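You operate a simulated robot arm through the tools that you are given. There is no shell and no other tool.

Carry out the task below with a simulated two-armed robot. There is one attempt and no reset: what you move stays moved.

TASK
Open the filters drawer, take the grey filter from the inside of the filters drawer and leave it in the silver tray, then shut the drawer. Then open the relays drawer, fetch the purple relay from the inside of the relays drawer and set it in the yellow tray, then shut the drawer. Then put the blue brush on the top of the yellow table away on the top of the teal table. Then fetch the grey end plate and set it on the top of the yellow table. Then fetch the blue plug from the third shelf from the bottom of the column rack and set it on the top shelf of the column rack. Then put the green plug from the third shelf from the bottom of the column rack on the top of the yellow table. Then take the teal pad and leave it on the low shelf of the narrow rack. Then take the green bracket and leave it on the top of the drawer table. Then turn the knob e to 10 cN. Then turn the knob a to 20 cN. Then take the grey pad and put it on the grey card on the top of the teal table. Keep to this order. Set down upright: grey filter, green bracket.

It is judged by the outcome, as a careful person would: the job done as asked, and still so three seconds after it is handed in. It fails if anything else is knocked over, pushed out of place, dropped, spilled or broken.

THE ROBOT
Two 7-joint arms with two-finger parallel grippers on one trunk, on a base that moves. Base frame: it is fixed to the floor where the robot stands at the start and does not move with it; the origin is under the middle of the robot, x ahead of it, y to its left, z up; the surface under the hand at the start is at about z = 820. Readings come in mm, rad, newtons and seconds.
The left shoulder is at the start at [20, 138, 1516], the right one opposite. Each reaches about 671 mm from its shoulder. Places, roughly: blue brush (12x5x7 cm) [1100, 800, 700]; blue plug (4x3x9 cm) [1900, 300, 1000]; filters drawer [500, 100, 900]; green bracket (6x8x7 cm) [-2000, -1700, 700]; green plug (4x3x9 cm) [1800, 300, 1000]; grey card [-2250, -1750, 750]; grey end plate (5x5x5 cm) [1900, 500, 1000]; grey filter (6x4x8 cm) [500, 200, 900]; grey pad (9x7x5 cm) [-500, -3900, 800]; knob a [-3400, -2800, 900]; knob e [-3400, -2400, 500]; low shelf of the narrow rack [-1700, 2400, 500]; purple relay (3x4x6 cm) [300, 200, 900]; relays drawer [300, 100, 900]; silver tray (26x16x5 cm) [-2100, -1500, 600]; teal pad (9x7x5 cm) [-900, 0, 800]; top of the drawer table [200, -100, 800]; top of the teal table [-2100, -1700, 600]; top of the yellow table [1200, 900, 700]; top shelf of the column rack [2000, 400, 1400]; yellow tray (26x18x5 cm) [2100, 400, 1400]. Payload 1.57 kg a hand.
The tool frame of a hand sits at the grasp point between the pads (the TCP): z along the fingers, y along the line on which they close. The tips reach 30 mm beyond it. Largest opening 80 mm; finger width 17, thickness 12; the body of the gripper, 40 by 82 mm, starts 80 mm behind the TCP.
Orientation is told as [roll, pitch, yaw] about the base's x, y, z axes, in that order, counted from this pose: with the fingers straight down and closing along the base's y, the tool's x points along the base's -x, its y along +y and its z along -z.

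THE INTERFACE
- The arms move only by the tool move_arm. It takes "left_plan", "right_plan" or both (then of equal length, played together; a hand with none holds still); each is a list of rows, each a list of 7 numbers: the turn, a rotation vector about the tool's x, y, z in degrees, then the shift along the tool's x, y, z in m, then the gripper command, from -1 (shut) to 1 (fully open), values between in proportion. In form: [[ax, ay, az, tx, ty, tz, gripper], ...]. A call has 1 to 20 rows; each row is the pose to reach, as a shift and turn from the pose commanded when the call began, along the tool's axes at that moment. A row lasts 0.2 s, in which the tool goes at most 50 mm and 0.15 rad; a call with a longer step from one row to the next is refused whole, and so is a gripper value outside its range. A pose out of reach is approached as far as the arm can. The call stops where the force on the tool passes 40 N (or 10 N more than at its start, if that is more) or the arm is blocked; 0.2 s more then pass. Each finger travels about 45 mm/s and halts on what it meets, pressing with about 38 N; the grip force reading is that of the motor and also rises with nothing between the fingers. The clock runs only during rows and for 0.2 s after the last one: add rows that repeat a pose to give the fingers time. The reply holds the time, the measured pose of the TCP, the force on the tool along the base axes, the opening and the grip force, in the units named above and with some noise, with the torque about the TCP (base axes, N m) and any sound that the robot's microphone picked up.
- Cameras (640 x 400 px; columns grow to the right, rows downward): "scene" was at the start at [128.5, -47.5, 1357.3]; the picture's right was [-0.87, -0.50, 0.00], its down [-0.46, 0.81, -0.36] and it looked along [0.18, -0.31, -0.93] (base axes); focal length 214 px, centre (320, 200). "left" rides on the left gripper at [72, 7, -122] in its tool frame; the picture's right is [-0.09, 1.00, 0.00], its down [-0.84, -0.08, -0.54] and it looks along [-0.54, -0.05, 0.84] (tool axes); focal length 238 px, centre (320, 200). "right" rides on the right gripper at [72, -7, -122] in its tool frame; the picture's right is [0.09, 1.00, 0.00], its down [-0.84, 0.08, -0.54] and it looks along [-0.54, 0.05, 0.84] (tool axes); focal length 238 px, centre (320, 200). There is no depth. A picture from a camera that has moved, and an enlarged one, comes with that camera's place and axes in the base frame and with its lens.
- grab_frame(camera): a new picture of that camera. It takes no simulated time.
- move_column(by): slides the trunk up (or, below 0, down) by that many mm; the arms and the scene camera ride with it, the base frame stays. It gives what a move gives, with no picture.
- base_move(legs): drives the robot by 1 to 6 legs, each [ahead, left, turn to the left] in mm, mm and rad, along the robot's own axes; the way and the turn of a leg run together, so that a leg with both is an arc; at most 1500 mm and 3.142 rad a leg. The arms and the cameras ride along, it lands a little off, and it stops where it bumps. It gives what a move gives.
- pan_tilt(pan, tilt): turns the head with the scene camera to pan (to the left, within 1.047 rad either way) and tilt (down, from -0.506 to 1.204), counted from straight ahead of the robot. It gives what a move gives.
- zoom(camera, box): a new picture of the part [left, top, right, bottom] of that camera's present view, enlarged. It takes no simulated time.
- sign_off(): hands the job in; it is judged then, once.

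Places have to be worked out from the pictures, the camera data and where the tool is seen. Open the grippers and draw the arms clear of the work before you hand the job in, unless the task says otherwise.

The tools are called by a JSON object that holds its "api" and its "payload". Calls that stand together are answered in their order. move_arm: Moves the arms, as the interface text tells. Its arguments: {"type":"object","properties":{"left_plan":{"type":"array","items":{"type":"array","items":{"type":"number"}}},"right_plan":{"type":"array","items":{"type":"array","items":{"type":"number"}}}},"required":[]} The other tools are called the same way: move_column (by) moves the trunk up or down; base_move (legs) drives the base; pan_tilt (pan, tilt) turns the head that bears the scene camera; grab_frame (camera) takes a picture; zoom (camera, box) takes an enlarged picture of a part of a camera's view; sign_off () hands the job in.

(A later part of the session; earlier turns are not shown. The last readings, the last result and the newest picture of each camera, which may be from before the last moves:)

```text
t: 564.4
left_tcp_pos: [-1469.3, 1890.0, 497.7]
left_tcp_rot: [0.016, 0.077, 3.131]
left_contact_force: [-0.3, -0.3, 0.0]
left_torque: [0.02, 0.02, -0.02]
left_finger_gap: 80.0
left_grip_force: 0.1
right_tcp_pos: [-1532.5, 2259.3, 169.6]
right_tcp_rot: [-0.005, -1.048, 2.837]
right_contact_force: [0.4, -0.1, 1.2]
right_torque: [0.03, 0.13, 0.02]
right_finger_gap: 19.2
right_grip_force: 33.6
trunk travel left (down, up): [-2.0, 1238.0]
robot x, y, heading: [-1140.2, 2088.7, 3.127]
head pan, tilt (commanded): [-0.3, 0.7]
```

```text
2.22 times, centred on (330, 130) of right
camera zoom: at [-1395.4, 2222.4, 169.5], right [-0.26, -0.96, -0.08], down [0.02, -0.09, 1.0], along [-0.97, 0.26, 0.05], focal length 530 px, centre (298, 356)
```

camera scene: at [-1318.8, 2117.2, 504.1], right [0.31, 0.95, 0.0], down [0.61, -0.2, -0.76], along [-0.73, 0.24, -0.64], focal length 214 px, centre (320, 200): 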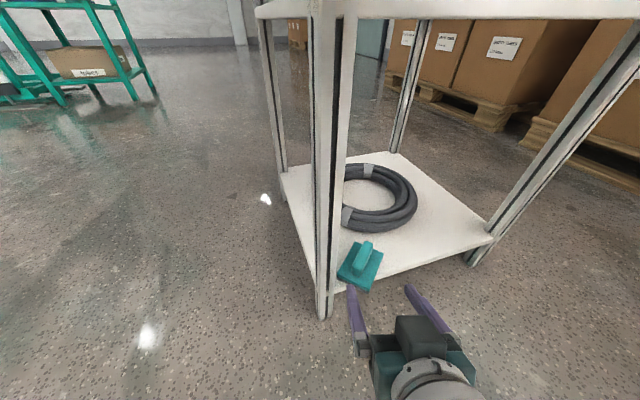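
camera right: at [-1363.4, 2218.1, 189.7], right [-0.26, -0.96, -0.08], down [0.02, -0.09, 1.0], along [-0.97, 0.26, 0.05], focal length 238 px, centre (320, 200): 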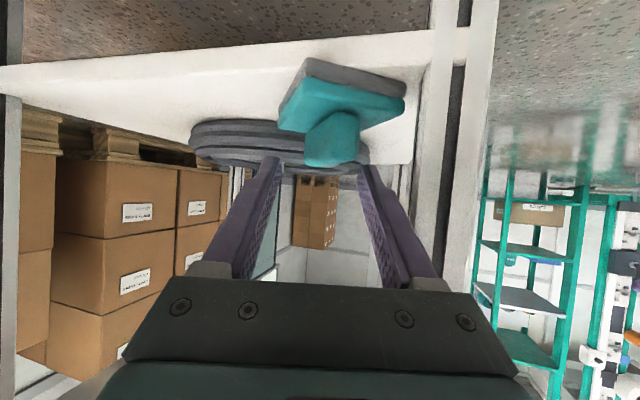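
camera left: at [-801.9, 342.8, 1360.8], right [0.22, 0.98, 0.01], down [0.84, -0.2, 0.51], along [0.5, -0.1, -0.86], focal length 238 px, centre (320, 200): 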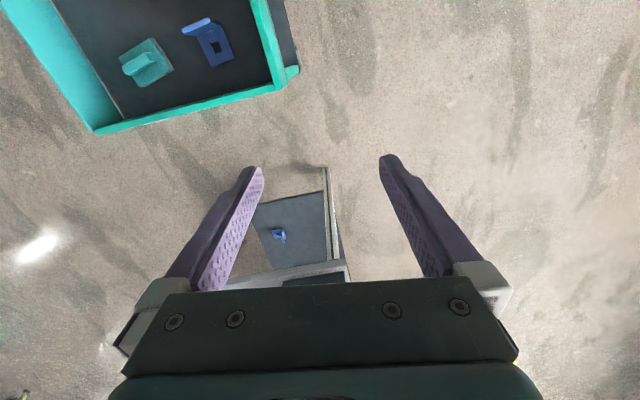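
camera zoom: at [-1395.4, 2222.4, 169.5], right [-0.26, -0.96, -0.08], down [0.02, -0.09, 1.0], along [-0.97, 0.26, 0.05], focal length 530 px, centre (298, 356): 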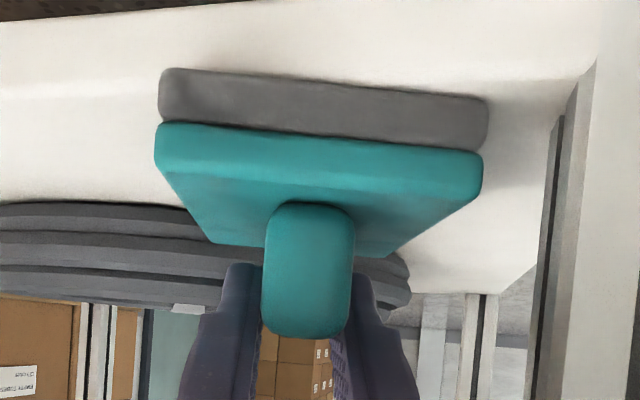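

The pad aligned itself and is gripped at 19 mm. I lift it 35 mm and back out eastward, drifting slightly north to clear the post.

{"api": "move_arm", "payload": {"right_plan": [[0, 0, 0, -0.009, 0, -0.005, -1], [0, 0, 0, -0.02, 0, -0.0115, -1], [0, 0, 0, -0.033, 0, -0.019, -1]]}}

{"api": "base_move", "payload": {"legs": [[-100, -20, 0], [-250, 0, 0]]}}

{"api": "grab_frame", "payload": {"camera": "right"}}

{"api": "grab_frame", "payload": {"camera": "scene"}}

```text
t: 565.2
left_tcp_pos: [-1468.2, 1890.9, 496.5]
left_tcp_rot: [0.015, 0.077, 3.129]
left_contact_force: [-0.9, 0.6, -0.4]
left_torque: [-0.01, 0.0, -0.02]
left_finger_gap: 80.0
left_grip_force: 0.1
right_tcp_pos: [-1532.4, 2259.0, 208.2]
right_tcp_rot: [-0.006, -1.046, 2.836]
right_contact_force: [-0.6, -0.1, -1.2]
right_torque: [0.02, 0.02, 0.03]
right_finger_gap: 19.0
right_grip_force: 33.5
trunk travel left (down, up): [-2.0, 1238.0]
robot x, y, heading: [-1138.9, 2088.3, 3.127]
head pan, tilt (commanded): [-0.3, 0.7]
```

```text
t: 567.8
left_tcp_pos: [-1119.4, 1904.2, 496.6]
left_tcp_rot: [0.017, 0.076, 3.129]
left_contact_force: [-0.6, 1.1, 0.5]
left_torque: [0.01, -0.02, 0.02]
left_finger_gap: 80.0
left_grip_force: 0.0
right_tcp_pos: [-1183.5, 2273.0, 207.7]
right_tcp_rot: [-0.005, -1.048, 2.834]
right_contact_force: [-0.2, 0.0, -0.8]
right_torque: [-0.03, -0.02, -0.01]
right_finger_gap: 19.5
right_grip_force: 33.3
trunk travel left (down, up): [-2.0, 1238.0]
robot x, y, heading: [-788.8, 2101.4, 3.123]
head pan, tilt (commanded): [-0.3, 0.7]
```

```text
taken
camera right: at [-1047.5, 2235.7, 208.4], right [-0.26, -0.96, -0.08], down [0.02, -0.09, 1.0], along [-0.96, 0.26, 0.05], focal length 238 px, centre (320, 200)
```

right: 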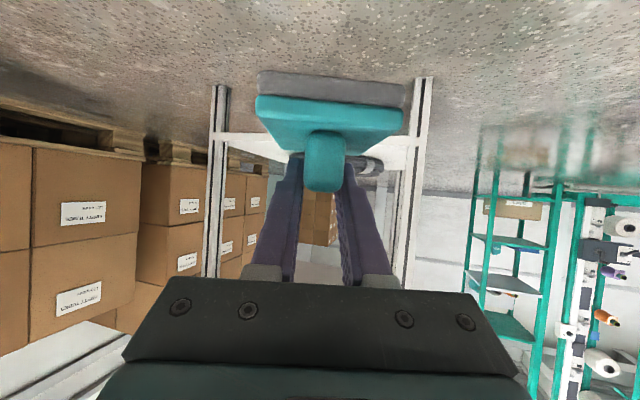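

```text
taken
camera scene: at [-971.3, 2130.9, 504.5], right [0.31, 0.95, 0.0], down [0.61, -0.2, -0.77], along [-0.73, 0.24, -0.64], focal length 214 px, centre (320, 200)
```

scene: 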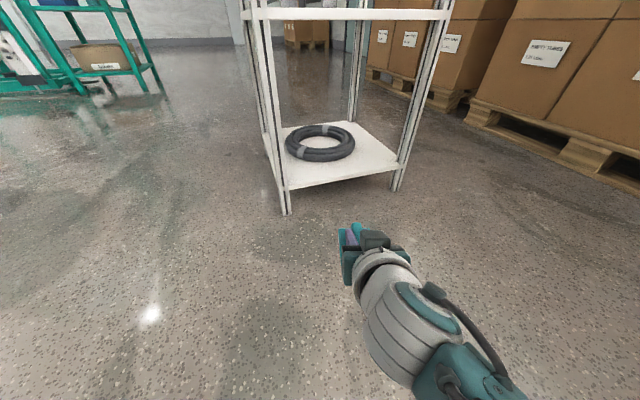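

The pad is secure. The low shelf has free space at its north-east part (around (-1558,2520)). I raise the trunk, turn the hand to point due west, and slide north outside the rack.

{"api": "move_column", "payload": {"by": 400}}

{"api": "move_column", "payload": {"by": 40}}

{"api": "move_arm", "payload": {"right_plan": [[-5, 0, -2.9, 0, 0, 0, -1], [-10, 0, -5.8, 0, 0, 0, -1], [-15, 0, -8.7, 0, 0, 0, -1]]}}

{"api": "base_move", "payload": {"legs": [[0, -243, 0.018]]}}

{"api": "grab_frame", "payload": {"camera": "right"}}

{"api": "grab_frame", "payload": {"camera": "scene"}}

```text
t: 571.6
left_tcp_pos: [-1118.6, 1905.1, 896.8]
left_tcp_rot: [0.015, 0.078, 3.129]
left_contact_force: [-0.4, -1.1, -0.2]
left_torque: [-0.01, 0.0, 0.01]
left_finger_gap: 80.1
left_grip_force: 0.0
right_tcp_pos: [-1182.1, 2273.5, 607.9]
right_tcp_rot: [-0.006, -1.048, 2.836]
right_contact_force: [-0.3, 0.1, -0.9]
right_torque: [0.01, -0.01, 0.01]
right_finger_gap: 19.3
right_grip_force: 33.3
trunk travel left (down, up): [-402.0, 838.0]
robot x, y, heading: [-788.6, 2100.8, 3.123]
head pan, tilt (commanded): [-0.3, 0.7]
```

```text
t: 572.4
left_tcp_pos: [-1118.5, 1905.3, 937.0]
left_tcp_rot: [0.018, 0.076, 3.129]
left_contact_force: [0.8, 0.2, -0.2]
left_torque: [-0.02, -0.01, -0.01]
left_finger_gap: 80.0
left_grip_force: 0.2
right_tcp_pos: [-1182.2, 2273.0, 646.9]
right_tcp_rot: [-0.004, -1.048, 2.834]
right_contact_force: [-0.1, -0.3, -1.0]
right_torque: [0.03, 0.01, 0.04]
right_finger_gap: 19.1
right_grip_force: 33.5
trunk travel left (down, up): [-442.0, 798.0]
robot x, y, heading: [-786.5, 2101.2, 3.124]
head pan, tilt (commanded): [-0.3, 0.7]
```

```text
t: 573.2
left_tcp_pos: [-1117.7, 1904.8, 936.6]
left_tcp_rot: [0.016, 0.076, 3.13]
left_contact_force: [-0.3, -0.3, -0.2]
left_torque: [0.0, 0.02, 0.01]
left_finger_gap: 80.1
left_grip_force: 0.0
right_tcp_pos: [-1181.8, 2275.1, 646.8]
right_tcp_rot: [-0.008, -1.046, -3.141]
right_contact_force: [-0.7, 1.1, -0.6]
right_torque: [-0.02, -0.02, 0.01]
right_finger_gap: 19.1
right_grip_force: 33.6
trunk travel left (down, up): [-442.0, 798.0]
robot x, y, heading: [-789.4, 2101.8, 3.124]
head pan, tilt (commanded): [-0.3, 0.7]
```

```text
t: 575.0
left_tcp_pos: [-1111.3, 2141.4, 937.2]
left_tcp_rot: [0.015, 0.077, -3.135]
left_contact_force: [-0.3, 0.5, -1.1]
left_torque: [0.03, -0.01, -0.01]
left_finger_gap: 80.3
left_grip_force: 0.0
right_tcp_pos: [-1181.5, 2508.5, 648.7]
right_tcp_rot: [-0.006, -1.045, -3.126]
right_contact_force: [0.1, 0.0, -0.1]
right_torque: [-0.05, 0.0, -0.01]
right_finger_gap: 19.5
right_grip_force: 33.2
trunk travel left (down, up): [-442.0, 798.0]
robot x, y, heading: [-788.4, 2346.2, 3.143]
head pan, tilt (commanded): [-0.3, 0.7]
```

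```text
taken
camera right: at [-1041.3, 2516.2, 648.1], right [0.06, -0.99, -0.08], down [0.05, -0.08, 1.0], along [-1.0, -0.06, 0.05], focal length 238 px, centre (320, 200)
```

right: 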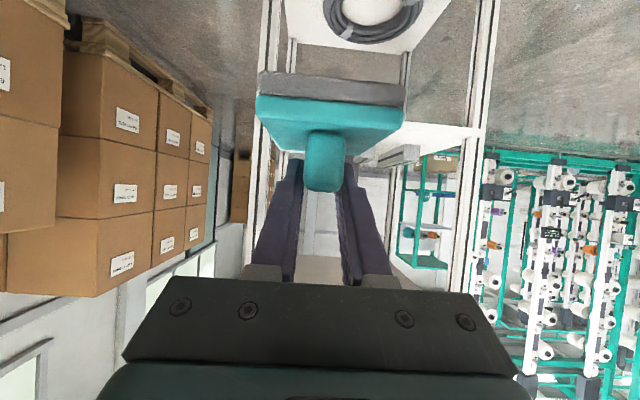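

```text
taken
camera scene: at [-967.7, 2370.3, 944.3], right [0.3, 0.96, 0.0], down [0.62, -0.19, -0.76], along [-0.73, 0.23, -0.64], focal length 214 px, centre (320, 200)
```

scene: 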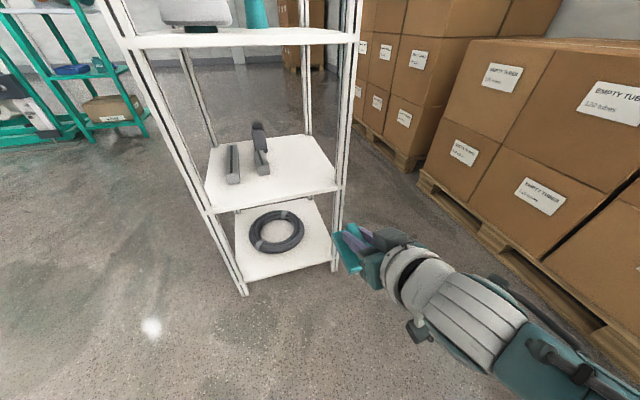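

The low shelf's north-east area is free (bars end at x≈-1627 farther south). I first move the left arm outward so it clears the rack's south-east post, then drive ahead 363 mm with the pad above shelf height.

{"api": "move_arm", "payload": {"left_plan": [[0, 0, 0, 0.02, 0.04, 0, 1], [0, 0, 0, 0.04, 0.08, 0, 1], [0, 0, 0, 0.06, 0.12, 0, 1]]}}

{"api": "base_move", "payload": {"legs": [[250, 0, 0]]}}

{"api": "grab_frame", "payload": {"camera": "right"}}

{"api": "grab_frame", "payload": {"camera": "scene"}}

```text
t: 576.0
left_tcp_pos: [-1033.6, 2020.7, 912.5]
left_tcp_rot: [0.053, 0.222, 3.132]
left_contact_force: [-0.2, -0.3, -0.4]
left_torque: [0.04, 0.0, 0.0]
left_finger_gap: 80.0
left_grip_force: 0.0
right_tcp_pos: [-1183.1, 2509.0, 646.8]
right_tcp_rot: [-0.009, -1.044, -3.124]
right_contact_force: [-0.2, -0.1, -1.2]
right_torque: [-0.01, -0.01, 0.02]
right_finger_gap: 19.3
right_grip_force: 33.8
trunk travel left (down, up): [-442.0, 798.0]
robot x, y, heading: [-785.3, 2342.1, 3.14]
head pan, tilt (commanded): [-0.3, 0.7]
stopped in row 3 (left hand): the arm was blocked; the commanded pose is now the measured one
```

```text
t: 577.8
left_tcp_pos: [-1284.9, 2021.3, 913.6]
left_tcp_rot: [0.051, 0.221, 3.13]
left_contact_force: [0.5, 0.2, 0.8]
left_torque: [0.03, -0.01, 0.01]
left_finger_gap: 79.8
left_grip_force: 0.0
right_tcp_pos: [-1432.4, 2509.4, 647.3]
right_tcp_rot: [-0.008, -1.046, -3.128]
right_contact_force: [-0.3, -0.6, -1.7]
right_torque: [-0.02, -0.01, 0.01]
right_finger_gap: 19.5
right_grip_force: 33.4
trunk travel left (down, up): [-442.0, 798.0]
robot x, y, heading: [-1038.6, 2344.9, 3.143]
head pan, tilt (commanded): [-0.3, 0.7]
```

```text
taken
camera right: at [-1291.1, 2516.7, 647.9], right [0.05, -1.0, -0.08], down [0.05, -0.08, 1.0], along [-1.0, -0.06, 0.04], focal length 238 px, centre (320, 200)
```

right: 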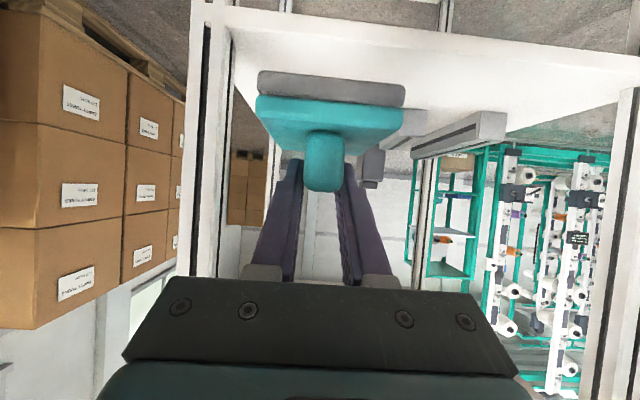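

```text
taken
camera scene: at [-1218.0, 2370.8, 944.3], right [0.3, 0.95, 0.0], down [0.61, -0.19, -0.77], along [-0.73, 0.23, -0.64], focal length 214 px, centre (320, 200)
```

scene: 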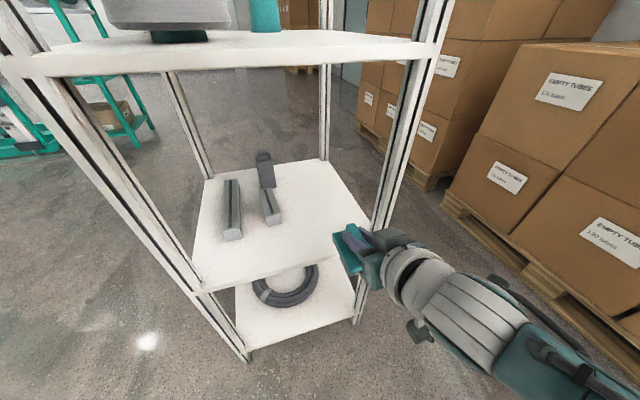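

The shelf top is about z≈519. I drive the remaining 113 mm in, shifting 15 mm south for clearance to the north-east post.

{"api": "base_move", "payload": {"legs": [[113, 15, 0]]}}

{"api": "grab_frame", "payload": {"camera": "right"}}

{"api": "grab_frame", "payload": {"camera": "scene"}}

```text
t: 579.0
left_tcp_pos: [-1396.1, 2007.5, 912.3]
left_tcp_rot: [0.05, 0.222, 3.132]
left_contact_force: [-1.1, 0.5, -0.1]
left_torque: [0.0, -0.02, -0.01]
left_finger_gap: 79.9
left_grip_force: 0.0
right_tcp_pos: [-1544.2, 2494.6, 646.8]
right_tcp_rot: [-0.007, -1.043, -3.128]
right_contact_force: [-1.0, 0.0, -0.8]
right_torque: [-0.03, -0.06, -0.01]
right_finger_gap: 19.2
right_grip_force: 33.6
trunk travel left (down, up): [-442.0, 798.0]
robot x, y, heading: [-1147.9, 2331.1, 3.139]
head pan, tilt (commanded): [-0.3, 0.7]
```

```text
taken
camera right: at [-1403.0, 2502.0, 647.8], right [0.05, -1.0, -0.08], down [0.05, -0.08, 1.0], along [-1.0, -0.06, 0.04], focal length 238 px, centre (320, 200)
```

right: 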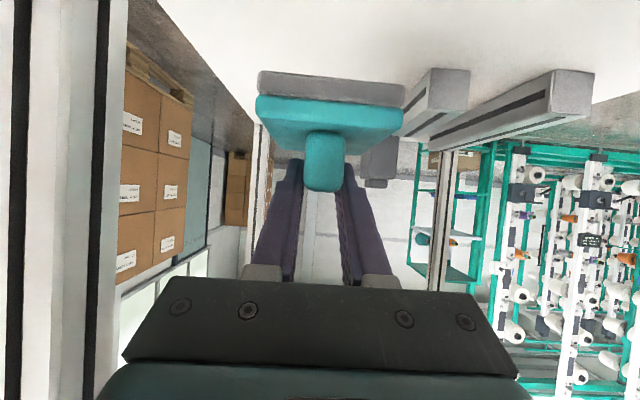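

```text
taken
camera scene: at [-1329.9, 2356.0, 944.3], right [0.3, 0.95, 0.0], down [0.61, -0.19, -0.77], along [-0.73, 0.23, -0.64], focal length 214 px, centre (320, 200)
```

scene: 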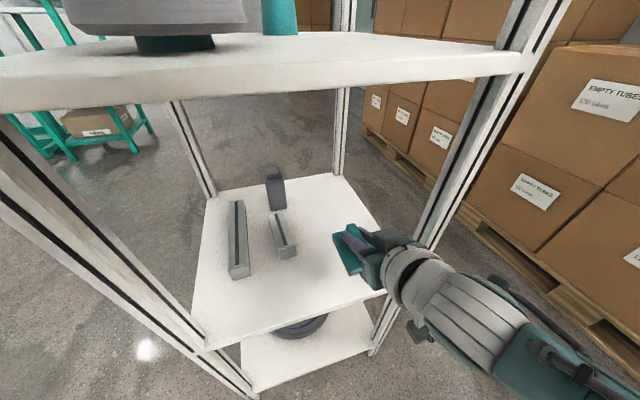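

The pad hovers over free shelf space. I lower the trunk 62 mm, then creep down with the arm.

{"api": "move_column", "payload": {"by": -60}}

{"api": "move_arm", "payload": {"right_plan": [[0, 0, 0, 0.0035, 0, 0.002, -1], [0, 0, 0, 0.007, 0, 0.004, -1]]}}

{"api": "zoom", "payload": {"camera": "scene", "box": [280, 180, 440, 320]}}

{"api": "grab_frame", "payload": {"camera": "right"}}

```text
t: 580.0
left_tcp_pos: [-1396.3, 2006.4, 851.8]
left_tcp_rot: [0.05, 0.221, 3.131]
left_contact_force: [-0.3, 0.6, -0.8]
left_torque: [-0.03, 0.01, 0.0]
left_finger_gap: 80.0
left_grip_force: 0.0
right_tcp_pos: [-1543.3, 2494.1, 587.0]
right_tcp_rot: [-0.007, -1.042, -3.127]
right_contact_force: [-0.5, -0.1, 0.1]
right_torque: [0.0, -0.03, -0.02]
right_finger_gap: 19.3
right_grip_force: 33.2
trunk travel left (down, up): [-382.0, 858.0]
robot x, y, heading: [-1152.1, 2329.9, 3.14]
head pan, tilt (commanded): [-0.3, 0.7]
```

```text
t: 580.6
left_tcp_pos: [-1395.6, 2006.9, 853.9]
left_tcp_rot: [0.049, 0.221, 3.131]
left_contact_force: [-0.2, 0.1, 0.7]
left_torque: [0.04, 0.03, 0.0]
left_finger_gap: 80.1
left_grip_force: 0.0
right_tcp_pos: [-1543.9, 2495.1, 578.6]
right_tcp_rot: [-0.008, -1.044, -3.126]
right_contact_force: [0.4, 0.1, -1.0]
right_torque: [0.02, -0.02, 0.02]
right_finger_gap: 19.4
right_grip_force: 33.5
trunk travel left (down, up): [-382.0, 858.0]
robot x, y, heading: [-1150.3, 2329.9, 3.14]
head pan, tilt (commanded): [-0.3, 0.7]
```

```text
2.86 times, centred on (360, 250) of scene
camera zoom: at [-1329.5, 2356.0, 884.3], right [0.3, 0.95, 0.0], down [0.61, -0.19, -0.76], along [-0.73, 0.23, -0.64], focal length 613 px, centre (206, 57)
```

zoom: 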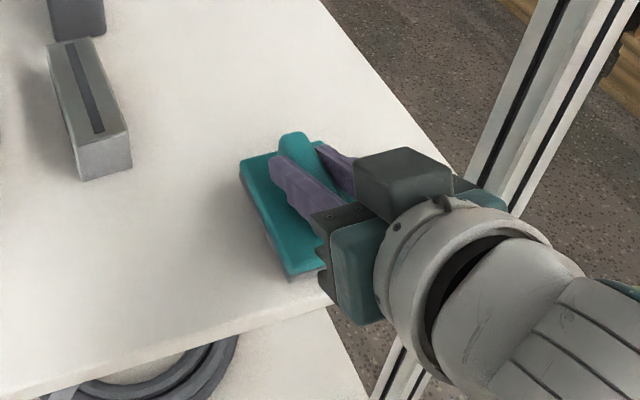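

```text
taken
camera right: at [-1402.4, 2501.9, 579.7], right [0.05, -1.0, -0.08], down [0.05, -0.08, 1.0], along [-1.0, -0.06, 0.04], focal length 238 px, centre (320, 200)
```

right: 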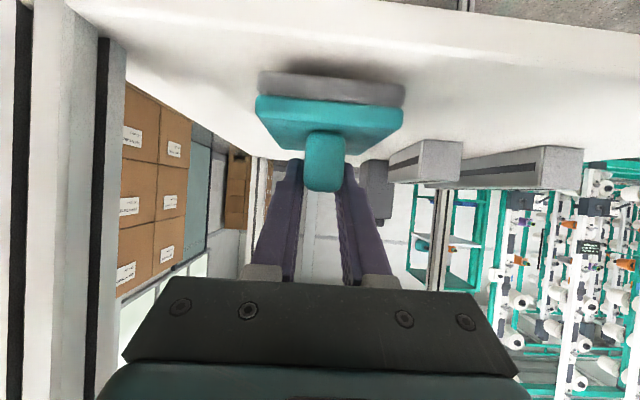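

The pad's shadow shows it's about a centimetre above the shelf. I continue in small steps until contact.

{"api": "move_arm", "payload": {"right_plan": [[0, 0, 0, 0.0017, 0, 0.001, -1], [0, 0, 0, 0.0035, 0, 0.002, -1]]}}

{"api": "move_arm", "payload": {"right_plan": [[0, 0, 0, 0.0017, 0, 0.001, -1], [0, 0, 0, 0.0035, 0, 0.002, -1]]}}

{"api": "move_arm", "payload": {"right_plan": [[0, 0, 0, 0.0017, 0, 0.001, -1], [0, 0, 0, 0.0026, 0, 0.0015, -1]]}}

```text
t: 581.2
left_tcp_pos: [-1396.3, 2006.6, 853.1]
left_tcp_rot: [0.051, 0.221, 3.132]
left_contact_force: [0.8, 0.3, 0.6]
left_torque: [0.0, 0.01, 0.01]
left_finger_gap: 80.1
left_grip_force: 0.1
right_tcp_pos: [-1544.3, 2495.0, 574.8]
right_tcp_rot: [-0.008, -1.046, -3.128]
right_contact_force: [-0.1, 0.4, -0.7]
right_torque: [0.02, 0.0, 0.02]
right_finger_gap: 19.3
right_grip_force: 33.3
trunk travel left (down, up): [-382.0, 858.0]
robot x, y, heading: [-1149.3, 2334.8, 3.142]
head pan, tilt (commanded): [-0.3, 0.7]
```

```text
t: 581.8
left_tcp_pos: [-1395.9, 2006.7, 853.4]
left_tcp_rot: [0.051, 0.221, 3.13]
left_contact_force: [1.2, 0.1, 0.1]
left_torque: [0.0, -0.01, 0.01]
left_finger_gap: 80.0
left_grip_force: 0.0
right_tcp_pos: [-1543.6, 2493.8, 570.7]
right_tcp_rot: [-0.006, -1.045, -3.126]
right_contact_force: [0.3, 0.3, -0.2]
right_torque: [0.0, 0.0, 0.0]
right_finger_gap: 19.1
right_grip_force: 33.0
trunk travel left (down, up): [-382.0, 858.0]
robot x, y, heading: [-1147.8, 2332.5, 3.144]
head pan, tilt (commanded): [-0.3, 0.7]
```

```text
t: 582.4
left_tcp_pos: [-1395.5, 2007.1, 853.2]
left_tcp_rot: [0.048, 0.222, 3.131]
left_contact_force: [0.1, 0.2, -1.2]
left_torque: [0.01, 0.01, 0.02]
left_finger_gap: 80.0
left_grip_force: 0.1
right_tcp_pos: [-1544.1, 2495.1, 569.0]
right_tcp_rot: [-0.003, -1.047, -3.131]
right_contact_force: [3.6, 0.7, 10.6]
right_torque: [-0.13, -0.41, 0.06]
right_finger_gap: 19.3
right_grip_force: 34.0
trunk travel left (down, up): [-382.0, 858.0]
robot x, y, heading: [-1149.1, 2329.4, 3.139]
head pan, tilt (commanded): [-0.3, 0.7]
```

Contact (10.6 N at z=569). I open the fingers and withdraw along the finger axis, then back the base out.

{"api": "move_arm", "payload": {"right_plan": [[0, 0, 0, 0, 0, 0, -0.5], [0, 0, 0, 0, 0, 0, 0], [0, 0, 0, 0, 0, 0, 0.1], [0, 0, 0, 0, 0, -0.03, 0.1], [0, 0, 0, 0, 0, -0.07, 0.1], [0, 0, 0, 0, 0, -0.1, 0.1]]}}

{"api": "base_move", "payload": {"legs": [[-350, 0, 0]]}}

{"api": "grab_frame", "payload": {"camera": "scene"}}

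{"api": "grab_frame", "payload": {"camera": "right"}}

```text
t: 583.8
left_tcp_pos: [-1394.9, 2006.8, 852.7]
left_tcp_rot: [0.05, 0.223, 3.132]
left_contact_force: [-0.5, -0.2, 0.2]
left_torque: [0.01, -0.04, -0.01]
left_finger_gap: 80.0
left_grip_force: 0.0
right_tcp_pos: [-1456.5, 2495.5, 619.3]
right_tcp_rot: [-0.008, -1.044, -3.128]
right_contact_force: [0.8, -0.1, -0.5]
right_torque: [0.01, 0.0, 0.0]
right_finger_gap: 43.9
right_grip_force: 0.0
trunk travel left (down, up): [-382.0, 858.0]
robot x, y, heading: [-1150.5, 2326.1, 3.135]
head pan, tilt (commanded): [-0.3, 0.7]
```

```text
t: 586.1
left_tcp_pos: [-1047.5, 2006.3, 853.1]
left_tcp_rot: [0.051, 0.222, 3.127]
left_contact_force: [0.9, 0.3, 0.1]
left_torque: [-0.02, 0.02, -0.02]
left_finger_gap: 79.9
left_grip_force: 0.1
right_tcp_pos: [-1107.2, 2494.2, 618.5]
right_tcp_rot: [-0.007, -1.044, -3.131]
right_contact_force: [0.4, -0.1, -0.6]
right_torque: [0.0, 0.01, -0.04]
right_finger_gap: 44.0
right_grip_force: 0.0
trunk travel left (down, up): [-382.0, 858.0]
robot x, y, heading: [-799.6, 2328.5, 3.136]
head pan, tilt (commanded): [-0.3, 0.7]
```

```text
taken
camera scene: at [-980.7, 2355.4, 884.2], right [0.3, 0.95, 0.0], down [0.61, -0.19, -0.76], along [-0.73, 0.23, -0.64], focal length 214 px, centre (320, 200)
```

scene: 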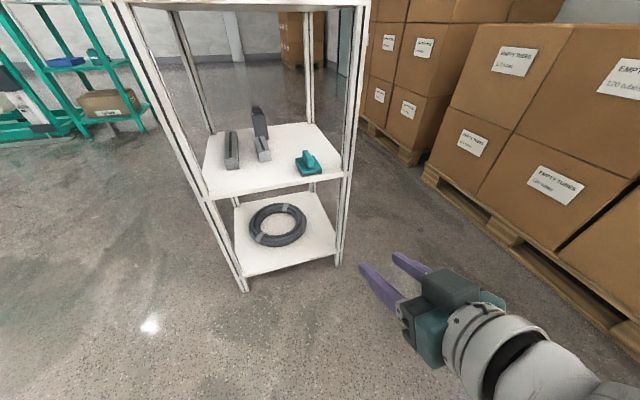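

```text
taken
camera right: at [-966.5, 2501.7, 619.1], right [0.05, -1.0, -0.08], down [0.05, -0.08, 1.0], along [-1.0, -0.06, 0.04], focal length 238 px, centre (320, 200)
```

right: 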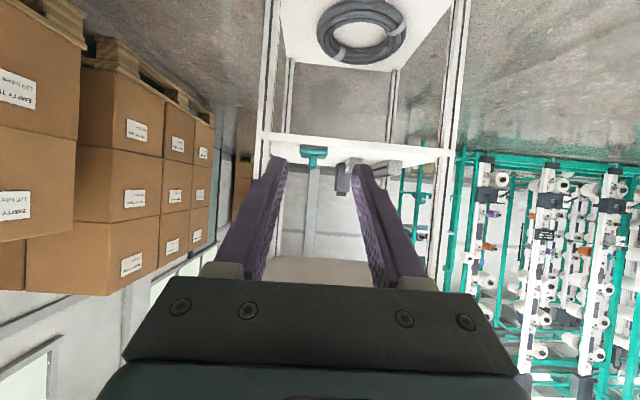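

The teal pad is on the low shelf of the narrow rack. Next: the green bracket on the teal table. I raise the trunk, turn to heading 0 and drive there around the cart.

{"api": "move_column", "payload": {"by": 400}}

{"api": "base_move", "payload": {"legs": [[0, 0, -3.136], [50, 0, 0], [0, -1010, 0], [0, -1010, 0], [0, -1010, 0]]}}

{"api": "base_move", "payload": {"legs": [[-900, 0, 0], [-900, 0, 0]]}}

{"api": "pan_tilt", "payload": {"pan": -0.6, "tilt": 0.6}}

{"api": "grab_frame", "payload": {"camera": "scene"}}

```text
t: 589.9
left_tcp_pos: [-1048.5, 2005.7, 1253.0]
left_tcp_rot: [0.051, 0.222, 3.127]
left_contact_force: [-0.3, -0.1, 0.3]
left_torque: [0.02, 0.03, 0.0]
left_finger_gap: 79.8
left_grip_force: 0.0
right_tcp_pos: [-1107.9, 2494.8, 1020.1]
right_tcp_rot: [-0.005, -1.046, -3.132]
right_contact_force: [-0.6, -0.3, 0.1]
right_torque: [0.01, 0.02, -0.02]
right_finger_gap: 43.9
right_grip_force: 0.2
trunk travel left (down, up): [-782.0, 458.0]
robot x, y, heading: [-800.9, 2327.2, 3.133]
head pan, tilt (commanded): [-0.3, 0.7]
```

```text
t: 612.7
left_tcp_pos: [-603.4, -373.5, 1252.2]
left_tcp_rot: [0.051, 0.223, -0.046]
left_contact_force: [-0.1, -0.8, 0.8]
left_torque: [-0.03, 0.0, 0.01]
left_finger_gap: 80.1
left_grip_force: 0.1
right_tcp_pos: [-556.5, -863.3, 1020.2]
right_tcp_rot: [-0.007, -1.042, -0.023]
right_contact_force: [0.1, 0.1, 0.6]
right_torque: [0.05, -0.03, -0.02]
right_finger_gap: 44.0
right_grip_force: 0.0
trunk travel left (down, up): [-782.0, 458.0]
robot x, y, heading: [-859.0, -685.0, -0.043]
head pan, tilt (commanded): [-0.3, 0.7]
```

```text
t: 621.8
left_tcp_pos: [-2407.3, -318.2, 1252.7]
left_tcp_rot: [0.052, 0.219, -0.04]
left_contact_force: [0.0, -0.1, -0.1]
left_torque: [0.0, -0.01, -0.02]
left_finger_gap: 80.0
left_grip_force: 0.0
right_tcp_pos: [-2360.3, -808.6, 1018.5]
right_tcp_rot: [-0.009, -1.046, -0.016]
right_contact_force: [-0.5, 0.3, 0.2]
right_torque: [-0.01, 0.0, -0.03]
right_finger_gap: 43.8
right_grip_force: 0.1
trunk travel left (down, up): [-782.0, 458.0]
robot x, y, heading: [-2661.0, -631.0, -0.032]
head pan, tilt (commanded): [-0.3, 0.7]
```

```text
t: 622.6
left_tcp_pos: [-2407.9, -318.8, 1252.5]
left_tcp_rot: [0.051, 0.222, -0.041]
left_contact_force: [0.2, -1.1, -0.3]
left_torque: [0.0, -0.01, 0.02]
left_finger_gap: 80.0
left_grip_force: 0.1
right_tcp_pos: [-2359.2, -808.6, 1018.4]
right_tcp_rot: [-0.007, -1.044, -0.016]
right_contact_force: [-0.1, -0.6, 0.0]
right_torque: [0.01, 0.0, 0.01]
right_finger_gap: 44.1
right_grip_force: 0.0
trunk travel left (down, up): [-782.0, 458.0]
robot x, y, heading: [-2661.7, -633.5, -0.032]
head pan, tilt (commanded): [-0.6, 0.6]
```

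```text
taken
camera scene: at [-2491.6, -688.1, 1292.9], right [-0.59, -0.81, 0.0], down [-0.46, 0.33, -0.82], along [0.67, -0.49, -0.57], focal length 214 px, centre (320, 200)
```

scene: 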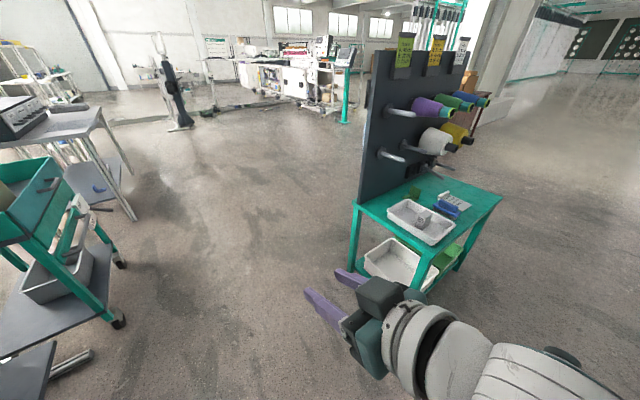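

The table and its contents look unchanged. I slide south to come west of the table in line with the bracket.

{"api": "base_move", "payload": {"legs": [[0, -870, 0.032]]}}

{"api": "pan_tilt", "payload": {"pan": -0.3, "tilt": 0.7}}

{"api": "grab_frame", "payload": {"camera": "scene"}}

{"api": "grab_frame", "payload": {"camera": "right"}}

```text
t: 627.2
left_tcp_pos: [-2431.1, -1178.1, 1253.4]
left_tcp_rot: [0.05, 0.222, -0.004]
left_contact_force: [0.2, -0.3, -0.7]
left_torque: [0.02, -0.03, 0.01]
left_finger_gap: 80.0
left_grip_force: 0.0
right_tcp_pos: [-2368.2, -1665.7, 1020.6]
right_tcp_rot: [-0.007, -1.045, 0.019]
right_contact_force: [0.0, 1.0, 0.0]
right_torque: [0.02, 0.03, 0.0]
right_finger_gap: 44.1
right_grip_force: 0.1
trunk travel left (down, up): [-782.0, 458.0]
robot x, y, heading: [-2677.7, -1501.0, 0.002]
head pan, tilt (commanded): [-0.6, 0.6]
```

```text
t: 628.0
left_tcp_pos: [-2431.7, -1177.5, 1252.5]
left_tcp_rot: [0.051, 0.222, -0.005]
left_contact_force: [-0.2, -0.8, -0.6]
left_torque: [-0.02, 0.03, 0.01]
left_finger_gap: 80.1
left_grip_force: 0.1
right_tcp_pos: [-2367.9, -1667.1, 1019.8]
right_tcp_rot: [-0.004, -1.045, 0.018]
right_contact_force: [-1.0, 0.1, -0.8]
right_torque: [-0.01, 0.01, 0.01]
right_finger_gap: 43.9
right_grip_force: 0.0
trunk travel left (down, up): [-782.0, 458.0]
robot x, y, heading: [-2675.5, -1501.3, 0.0]
head pan, tilt (commanded): [-0.3, 0.7]
```

```text
taken
camera scene: at [-2494.3, -1525.8, 1284.3], right [-0.29, -0.96, 0.0], down [-0.62, 0.19, -0.77], along [0.73, -0.22, -0.64], focal length 214 px, centre (320, 200)
```

scene: 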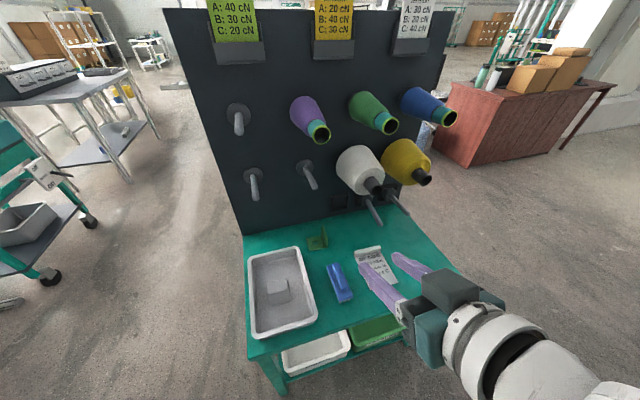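

```text
taken
camera right: at [-2509.0, -1674.9, 1019.2], right [-0.06, 0.99, -0.08], down [-0.05, 0.08, 1.0], along [1.0, 0.06, 0.04], focal length 238 px, centre (320, 200)
```

right: 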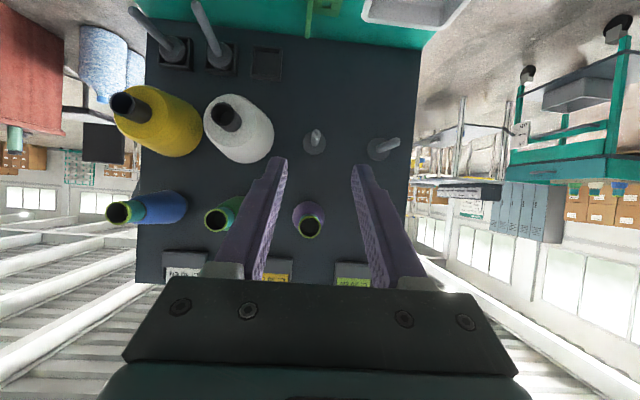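

The bracket sits under an empty peg (tip ≈(-2024,-1653,913)), and the brush is just west of it. I zoom in to see the bracket's shape.

{"api": "zoom", "payload": {"camera": "scene", "box": [240, 190, 400, 310]}}

{"api": "zoom", "payload": {"camera": "scene", "box": [290, 215, 350, 260]}}

```text
3.33 times, centred on (320, 250) of scene
camera zoom: at [-2494.3, -1525.8, 1284.3], right [-0.29, -0.96, 0.0], down [-0.62, 0.19, -0.77], along [0.73, -0.22, -0.64], focal length 715 px, centre (320, 33)
```

zoom: 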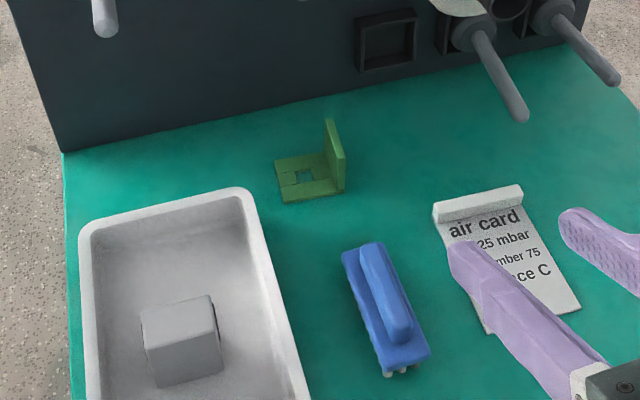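

```text
8.89 times, centred on (320, 238) of scene
camera zoom: at [-2494.3, -1525.8, 1284.3], right [-0.29, -0.96, 0.0], down [-0.62, 0.19, -0.77], along [0.73, -0.22, -0.64], focal length 1906 px, centre (320, -133)
```

zoom: 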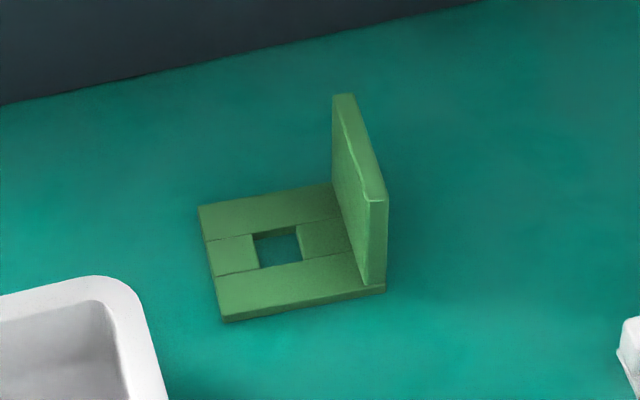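

The bracket is an L: base ≈62×75 mm with a thin upright plate on its south side (y≈-1693), yawed about -5.6°. I'll grip that plate along y with the hand tilted ~30°. First I change the tilt up here, then lower the trunk.

{"api": "move_arm", "payload": {"right_plan": [[0, 7.5, 0, 0, 0, 0, 0.1], [0, 15, 0, 0, 0, 0, 0.1], [0, 22.5, 0, 0, 0, 0, 0.1], [0, 30, 0, 0, 0, 0, 0.1]]}}

{"api": "move_column", "payload": {"by": -230}}

{"api": "base_move", "payload": {"legs": [[170, -25, 0]]}}

{"api": "grab_frame", "payload": {"camera": "right"}}

{"api": "grab_frame", "payload": {"camera": "scene"}}

```text
t: 629.0
left_tcp_pos: [-2431.1, -1177.7, 1253.0]
left_tcp_rot: [0.051, 0.222, -0.003]
left_contact_force: [0.1, 0.2, -0.4]
left_torque: [-0.02, 0.02, -0.02]
left_finger_gap: 80.0
left_grip_force: 0.0
right_tcp_pos: [-2367.4, -1667.3, 1019.9]
right_tcp_rot: [-0.003, -0.52, 0.015]
right_contact_force: [-0.3, -0.6, 0.5]
right_torque: [-0.01, 0.0, 0.01]
right_finger_gap: 43.9
right_grip_force: 0.0
trunk travel left (down, up): [-782.0, 458.0]
robot x, y, heading: [-2674.7, -1504.0, 0.005]
head pan, tilt (commanded): [-0.3, 0.7]
```

```text
t: 631.4
left_tcp_pos: [-2431.6, -1178.0, 1022.5]
left_tcp_rot: [0.05, 0.22, -0.004]
left_contact_force: [-1.0, 0.1, 0.0]
left_torque: [0.03, 0.0, 0.0]
left_finger_gap: 80.2
left_grip_force: 0.0
right_tcp_pos: [-2366.6, -1665.7, 788.0]
right_tcp_rot: [-0.003, -0.521, 0.016]
right_contact_force: [0.2, 0.3, -0.8]
right_torque: [-0.02, -0.01, -0.01]
right_finger_gap: 44.2
right_grip_force: 0.1
trunk travel left (down, up): [-552.0, 688.0]
robot x, y, heading: [-2675.7, -1504.4, 0.005]
head pan, tilt (commanded): [-0.3, 0.7]
```

```text
t: 632.9
left_tcp_pos: [-2263.6, -1201.6, 1022.7]
left_tcp_rot: [0.052, 0.222, -0.005]
left_contact_force: [1.0, -0.1, 0.0]
left_torque: [-0.01, 0.0, 0.0]
left_finger_gap: 80.0
left_grip_force: 0.1
right_tcp_pos: [-2199.0, -1690.6, 788.1]
right_tcp_rot: [-0.004, -0.521, 0.015]
right_contact_force: [0.3, -0.7, 0.0]
right_torque: [0.04, 0.01, 0.01]
right_finger_gap: 43.9
right_grip_force: 0.1
trunk travel left (down, up): [-552.0, 688.0]
robot x, y, heading: [-2512.7, -1527.4, 0.005]
head pan, tilt (commanded): [-0.3, 0.7]
```

```text
taken
camera right: at [-2321.7, -1698.9, 860.1], right [-0.09, 0.99, -0.05], down [0.45, 0.09, 0.89], along [0.89, 0.06, -0.46], focal length 238 px, centre (320, 200)
```

right: 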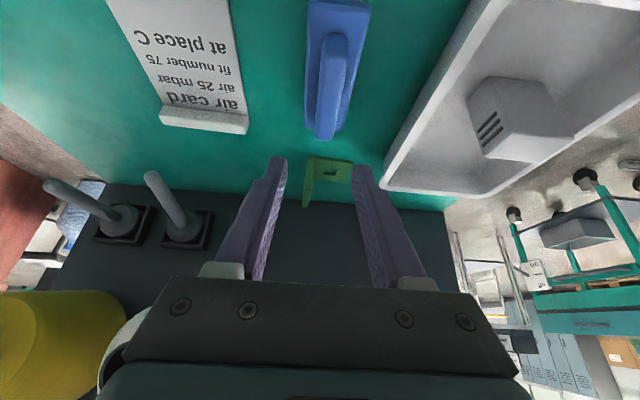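

```text
taken
camera scene: at [-2325.7, -1550.2, 1054.3], right [-0.29, -0.96, 0.0], down [-0.62, 0.19, -0.77], along [0.73, -0.22, -0.64], focal length 214 px, centre (320, 200)
```

scene: 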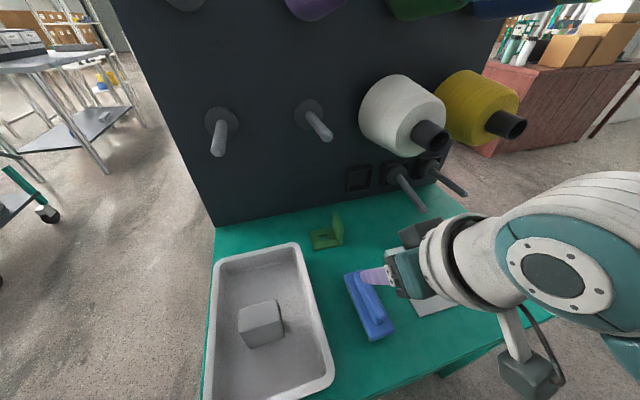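

The upright plate is at y≈-1697. I drive 147 mm ahead at this height (clear over the brush), then yaw the hand -6.5° and check.

{"api": "base_move", "payload": {"legs": [[147, 0, 0]]}}

{"api": "move_arm", "payload": {"right_plan": [[1.6, 0, 2.8, 0, 0, 0, 0.1], [3.25, 0, 5.63, 0, -0.005, 0, 0.1]]}}

{"api": "grab_frame", "payload": {"camera": "right"}}

{"api": "zoom", "payload": {"camera": "right", "box": [240, 80, 420, 220]}}

{"api": "grab_frame", "payload": {"camera": "scene"}}

```text
t: 634.2
left_tcp_pos: [-2118.1, -1201.3, 1022.8]
left_tcp_rot: [0.05, 0.22, -0.006]
left_contact_force: [-0.5, 0.3, -0.3]
left_torque: [-0.01, 0.03, 0.0]
left_finger_gap: 80.1
left_grip_force: 0.1
right_tcp_pos: [-2053.4, -1689.6, 788.0]
right_tcp_rot: [-0.003, -0.521, 0.014]
right_contact_force: [-0.2, 0.1, 0.1]
right_torque: [0.01, 0.02, 0.01]
right_finger_gap: 44.1
right_grip_force: 0.0
trunk travel left (down, up): [-552.0, 688.0]
robot x, y, heading: [-2358.6, -1524.5, 0.004]
head pan, tilt (commanded): [-0.3, 0.7]
```

```text
t: 634.8
left_tcp_pos: [-2117.1, -1202.0, 1022.7]
left_tcp_rot: [0.05, 0.223, -0.005]
left_contact_force: [-0.3, 0.2, -0.3]
left_torque: [0.02, 0.0, -0.01]
left_finger_gap: 80.0
left_grip_force: 0.0
right_tcp_pos: [-2053.1, -1694.7, 787.7]
right_tcp_rot: [-0.006, -0.52, -0.097]
right_contact_force: [-0.2, 0.7, 1.3]
right_torque: [0.0, -0.02, -0.01]
right_finger_gap: 44.2
right_grip_force: 0.0
trunk travel left (down, up): [-552.0, 688.0]
robot x, y, heading: [-2364.2, -1525.4, 0.006]
head pan, tilt (commanded): [-0.3, 0.7]
```

```text
taken
camera right: at [-2176.5, -1689.6, 859.9], right [0.02, 1.0, -0.05], down [0.46, 0.03, 0.89], along [0.89, -0.04, -0.46], focal length 238 px, centre (320, 200)
```

right: 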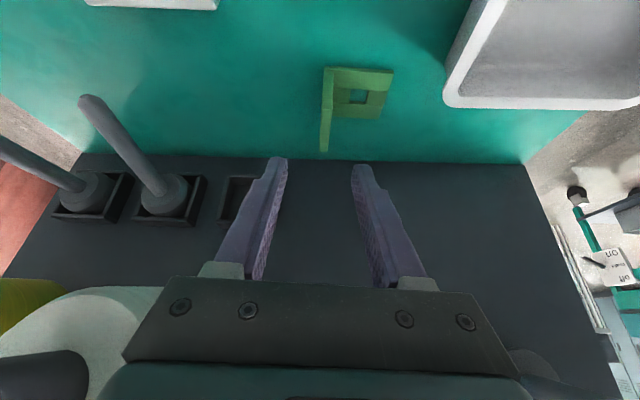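

```text
2.86 times, centred on (330, 150) of right
camera zoom: at [-2176.5, -1689.6, 859.9], right [0.02, 1.0, -0.05], down [0.46, 0.03, 0.89], along [0.89, -0.04, -0.46], focal length 681 px, centre (291, 343)
```

zoom: 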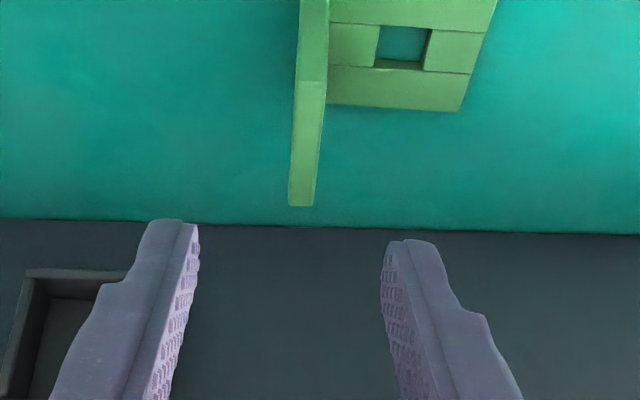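

```text
taken
camera scene: at [-2180.2, -1549.7, 1054.3], right [-0.29, -0.96, 0.0], down [-0.62, 0.19, -0.76], along [0.73, -0.22, -0.64], focal length 214 px, centre (320, 200)
```

scene: 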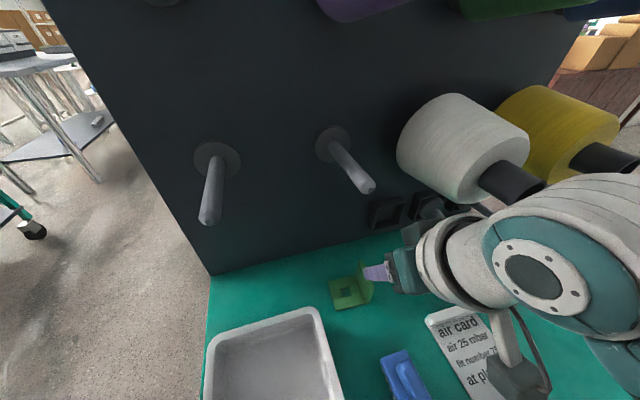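

The plate lies along my hand's forward direction, 3.6 mm to its left-centre. I advance most of the way along the axis and check.

{"api": "move_arm", "payload": {"right_plan": [[0, 0, 0, 0.004, 0.0036, 0.03, 0.1], [0, 0, 0, 0.008, 0.0036, 0.06, 0.1], [0, 0, 0, 0.0125, 0.0036, 0.085, 0.1]]}}

{"api": "zoom", "payload": {"camera": "right", "box": [240, 80, 420, 220]}}

{"api": "grab_frame", "payload": {"camera": "scene"}}

```text
t: 635.6
left_tcp_pos: [-2117.1, -1202.4, 1021.9]
left_tcp_rot: [0.05, 0.223, -0.005]
left_contact_force: [0.6, 0.1, -0.1]
left_torque: [0.02, 0.04, -0.04]
left_finger_gap: 79.9
left_grip_force: 0.0
right_tcp_pos: [-2023.6, -1694.4, 708.6]
right_tcp_rot: [-0.004, -0.519, -0.098]
right_contact_force: [0.3, -0.1, -0.4]
right_torque: [0.02, 0.0, 0.02]
right_finger_gap: 44.1
right_grip_force: 0.1
trunk travel left (down, up): [-552.0, 688.0]
robot x, y, heading: [-2358.6, -1527.2, 0.005]
head pan, tilt (commanded): [-0.3, 0.7]
```

```text
2.86 times, centred on (330, 150) of right
camera zoom: at [-2145.5, -1689.2, 780.0], right [0.02, 1.0, -0.05], down [0.46, 0.03, 0.89], along [0.89, -0.04, -0.46], focal length 681 px, centre (291, 343)
```

zoom: 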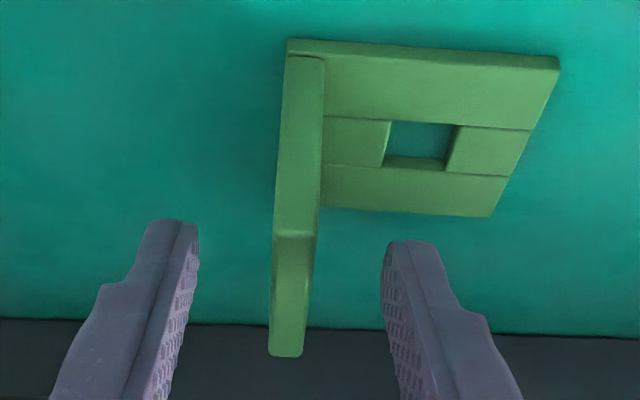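

```text
taken
camera scene: at [-2180.1, -1549.7, 1054.3], right [-0.29, -0.96, 0.0], down [-0.62, 0.19, -0.77], along [0.73, -0.22, -0.64], focal length 214 px, centre (320, 200)
```

scene: 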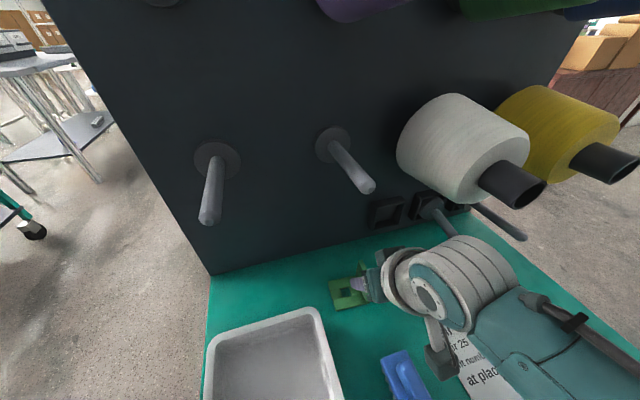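

The plate is centred between the fingers. I advance the last 27 mm and close on it.

{"api": "move_arm", "payload": {"right_plan": [[0, 0, 0, 0, 0, 0.015, 0.1], [0, 0, 0, 0, 0, 0.027, 0.1], [0, 0, 0, 0, 0, 0.027, -0.3], [0, 0, 0, 0, 0, 0.027, -0.7], [0, 0, 0, 0, 0, 0.027, -1], [0, 0, 0, 0, 0, 0.027, -1], [0, 0, 0, 0, 0, 0.027, -1]]}}

{"api": "zoom", "payload": {"camera": "right", "box": [240, 80, 420, 220]}}

```text
t: 637.2
left_tcp_pos: [-2117.1, -1202.5, 1021.8]
left_tcp_rot: [0.05, 0.222, -0.003]
left_contact_force: [0.0, -0.4, 0.2]
left_torque: [0.02, 0.0, 0.0]
left_finger_gap: 80.0
left_grip_force: 0.1
right_tcp_pos: [-2006.7, -1696.3, 684.5]
right_tcp_rot: [-0.005, -0.519, -0.097]
right_contact_force: [0.9, 0.7, 0.0]
right_torque: [0.18, 0.0, 0.01]
right_finger_gap: 9.6
right_grip_force: 28.3
trunk travel left (down, up): [-552.0, 688.0]
robot x, y, heading: [-2360.5, -1526.6, 0.007]
head pan, tilt (commanded): [-0.3, 0.7]
```

```text
2.86 times, centred on (330, 150) of right
camera zoom: at [-2131.5, -1690.5, 756.9], right [0.02, 1.0, -0.05], down [0.46, 0.03, 0.89], along [0.89, -0.04, -0.46], focal length 681 px, centre (291, 343)
```

zoom: 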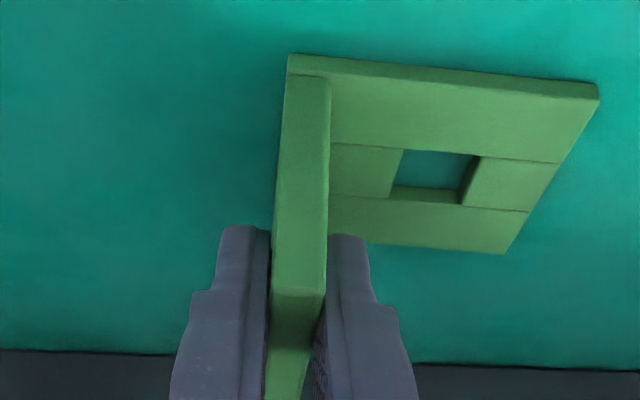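

Gripped at 9.6 mm. I lift slightly and then move up and back together, to stay clear of the peg above and of the brush behind.

{"api": "move_arm", "payload": {"right_plan": [[0, 0, 0, -0.0075, 0, -0.013, -1], [0, 0, 0, 0.0018, 0, -0.0471, -1], [0, 0, 0, 0.0129, 0, -0.0881, -1], [0, 0, 0, 0.0197, 0, -0.1266, -1]]}}

{"api": "grab_frame", "payload": {"camera": "right"}}

{"api": "grab_frame", "payload": {"camera": "scene"}}

```text
t: 638.2
left_tcp_pos: [-2118.5, -1201.7, 1021.6]
left_tcp_rot: [0.051, 0.223, -0.006]
left_contact_force: [-0.7, 0.2, -0.6]
left_torque: [0.01, 0.01, 0.0]
left_finger_gap: 80.0
left_grip_force: 0.0
right_tcp_pos: [-2088.6, -1687.7, 783.9]
right_tcp_rot: [-0.005, -0.519, -0.095]
right_contact_force: [0.3, -0.8, -1.5]
right_torque: [-0.04, 0.02, 0.01]
right_finger_gap: 9.8
right_grip_force: 28.1
trunk travel left (down, up): [-552.0, 688.0]
robot x, y, heading: [-2361.1, -1526.3, 0.001]
head pan, tilt (commanded): [-0.3, 0.7]
```

```text
taken
camera right: at [-2212.4, -1682.7, 855.9], right [0.02, 1.0, -0.05], down [0.46, 0.04, 0.89], along [0.89, -0.04, -0.46], focal length 238 px, centre (320, 200)
```

right: 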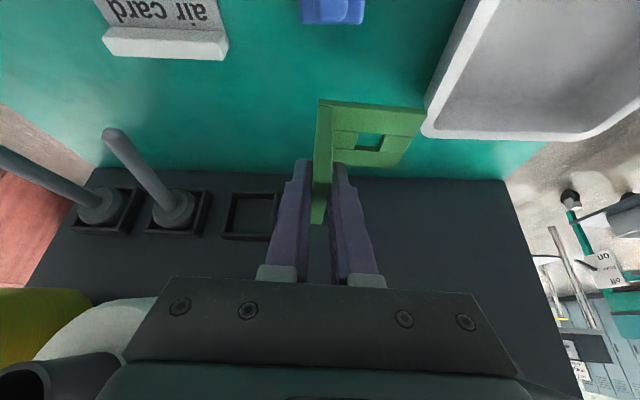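

```text
taken
camera scene: at [-2180.5, -1549.7, 1054.2], right [-0.29, -0.96, 0.0], down [-0.62, 0.19, -0.76], along [0.73, -0.22, -0.64], focal length 214 px, centre (320, 200)
```

scene: 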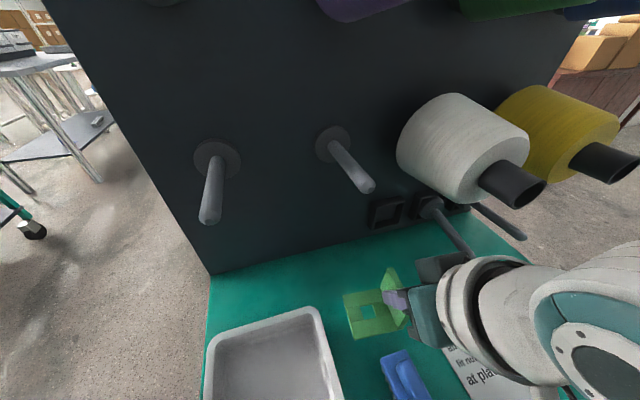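

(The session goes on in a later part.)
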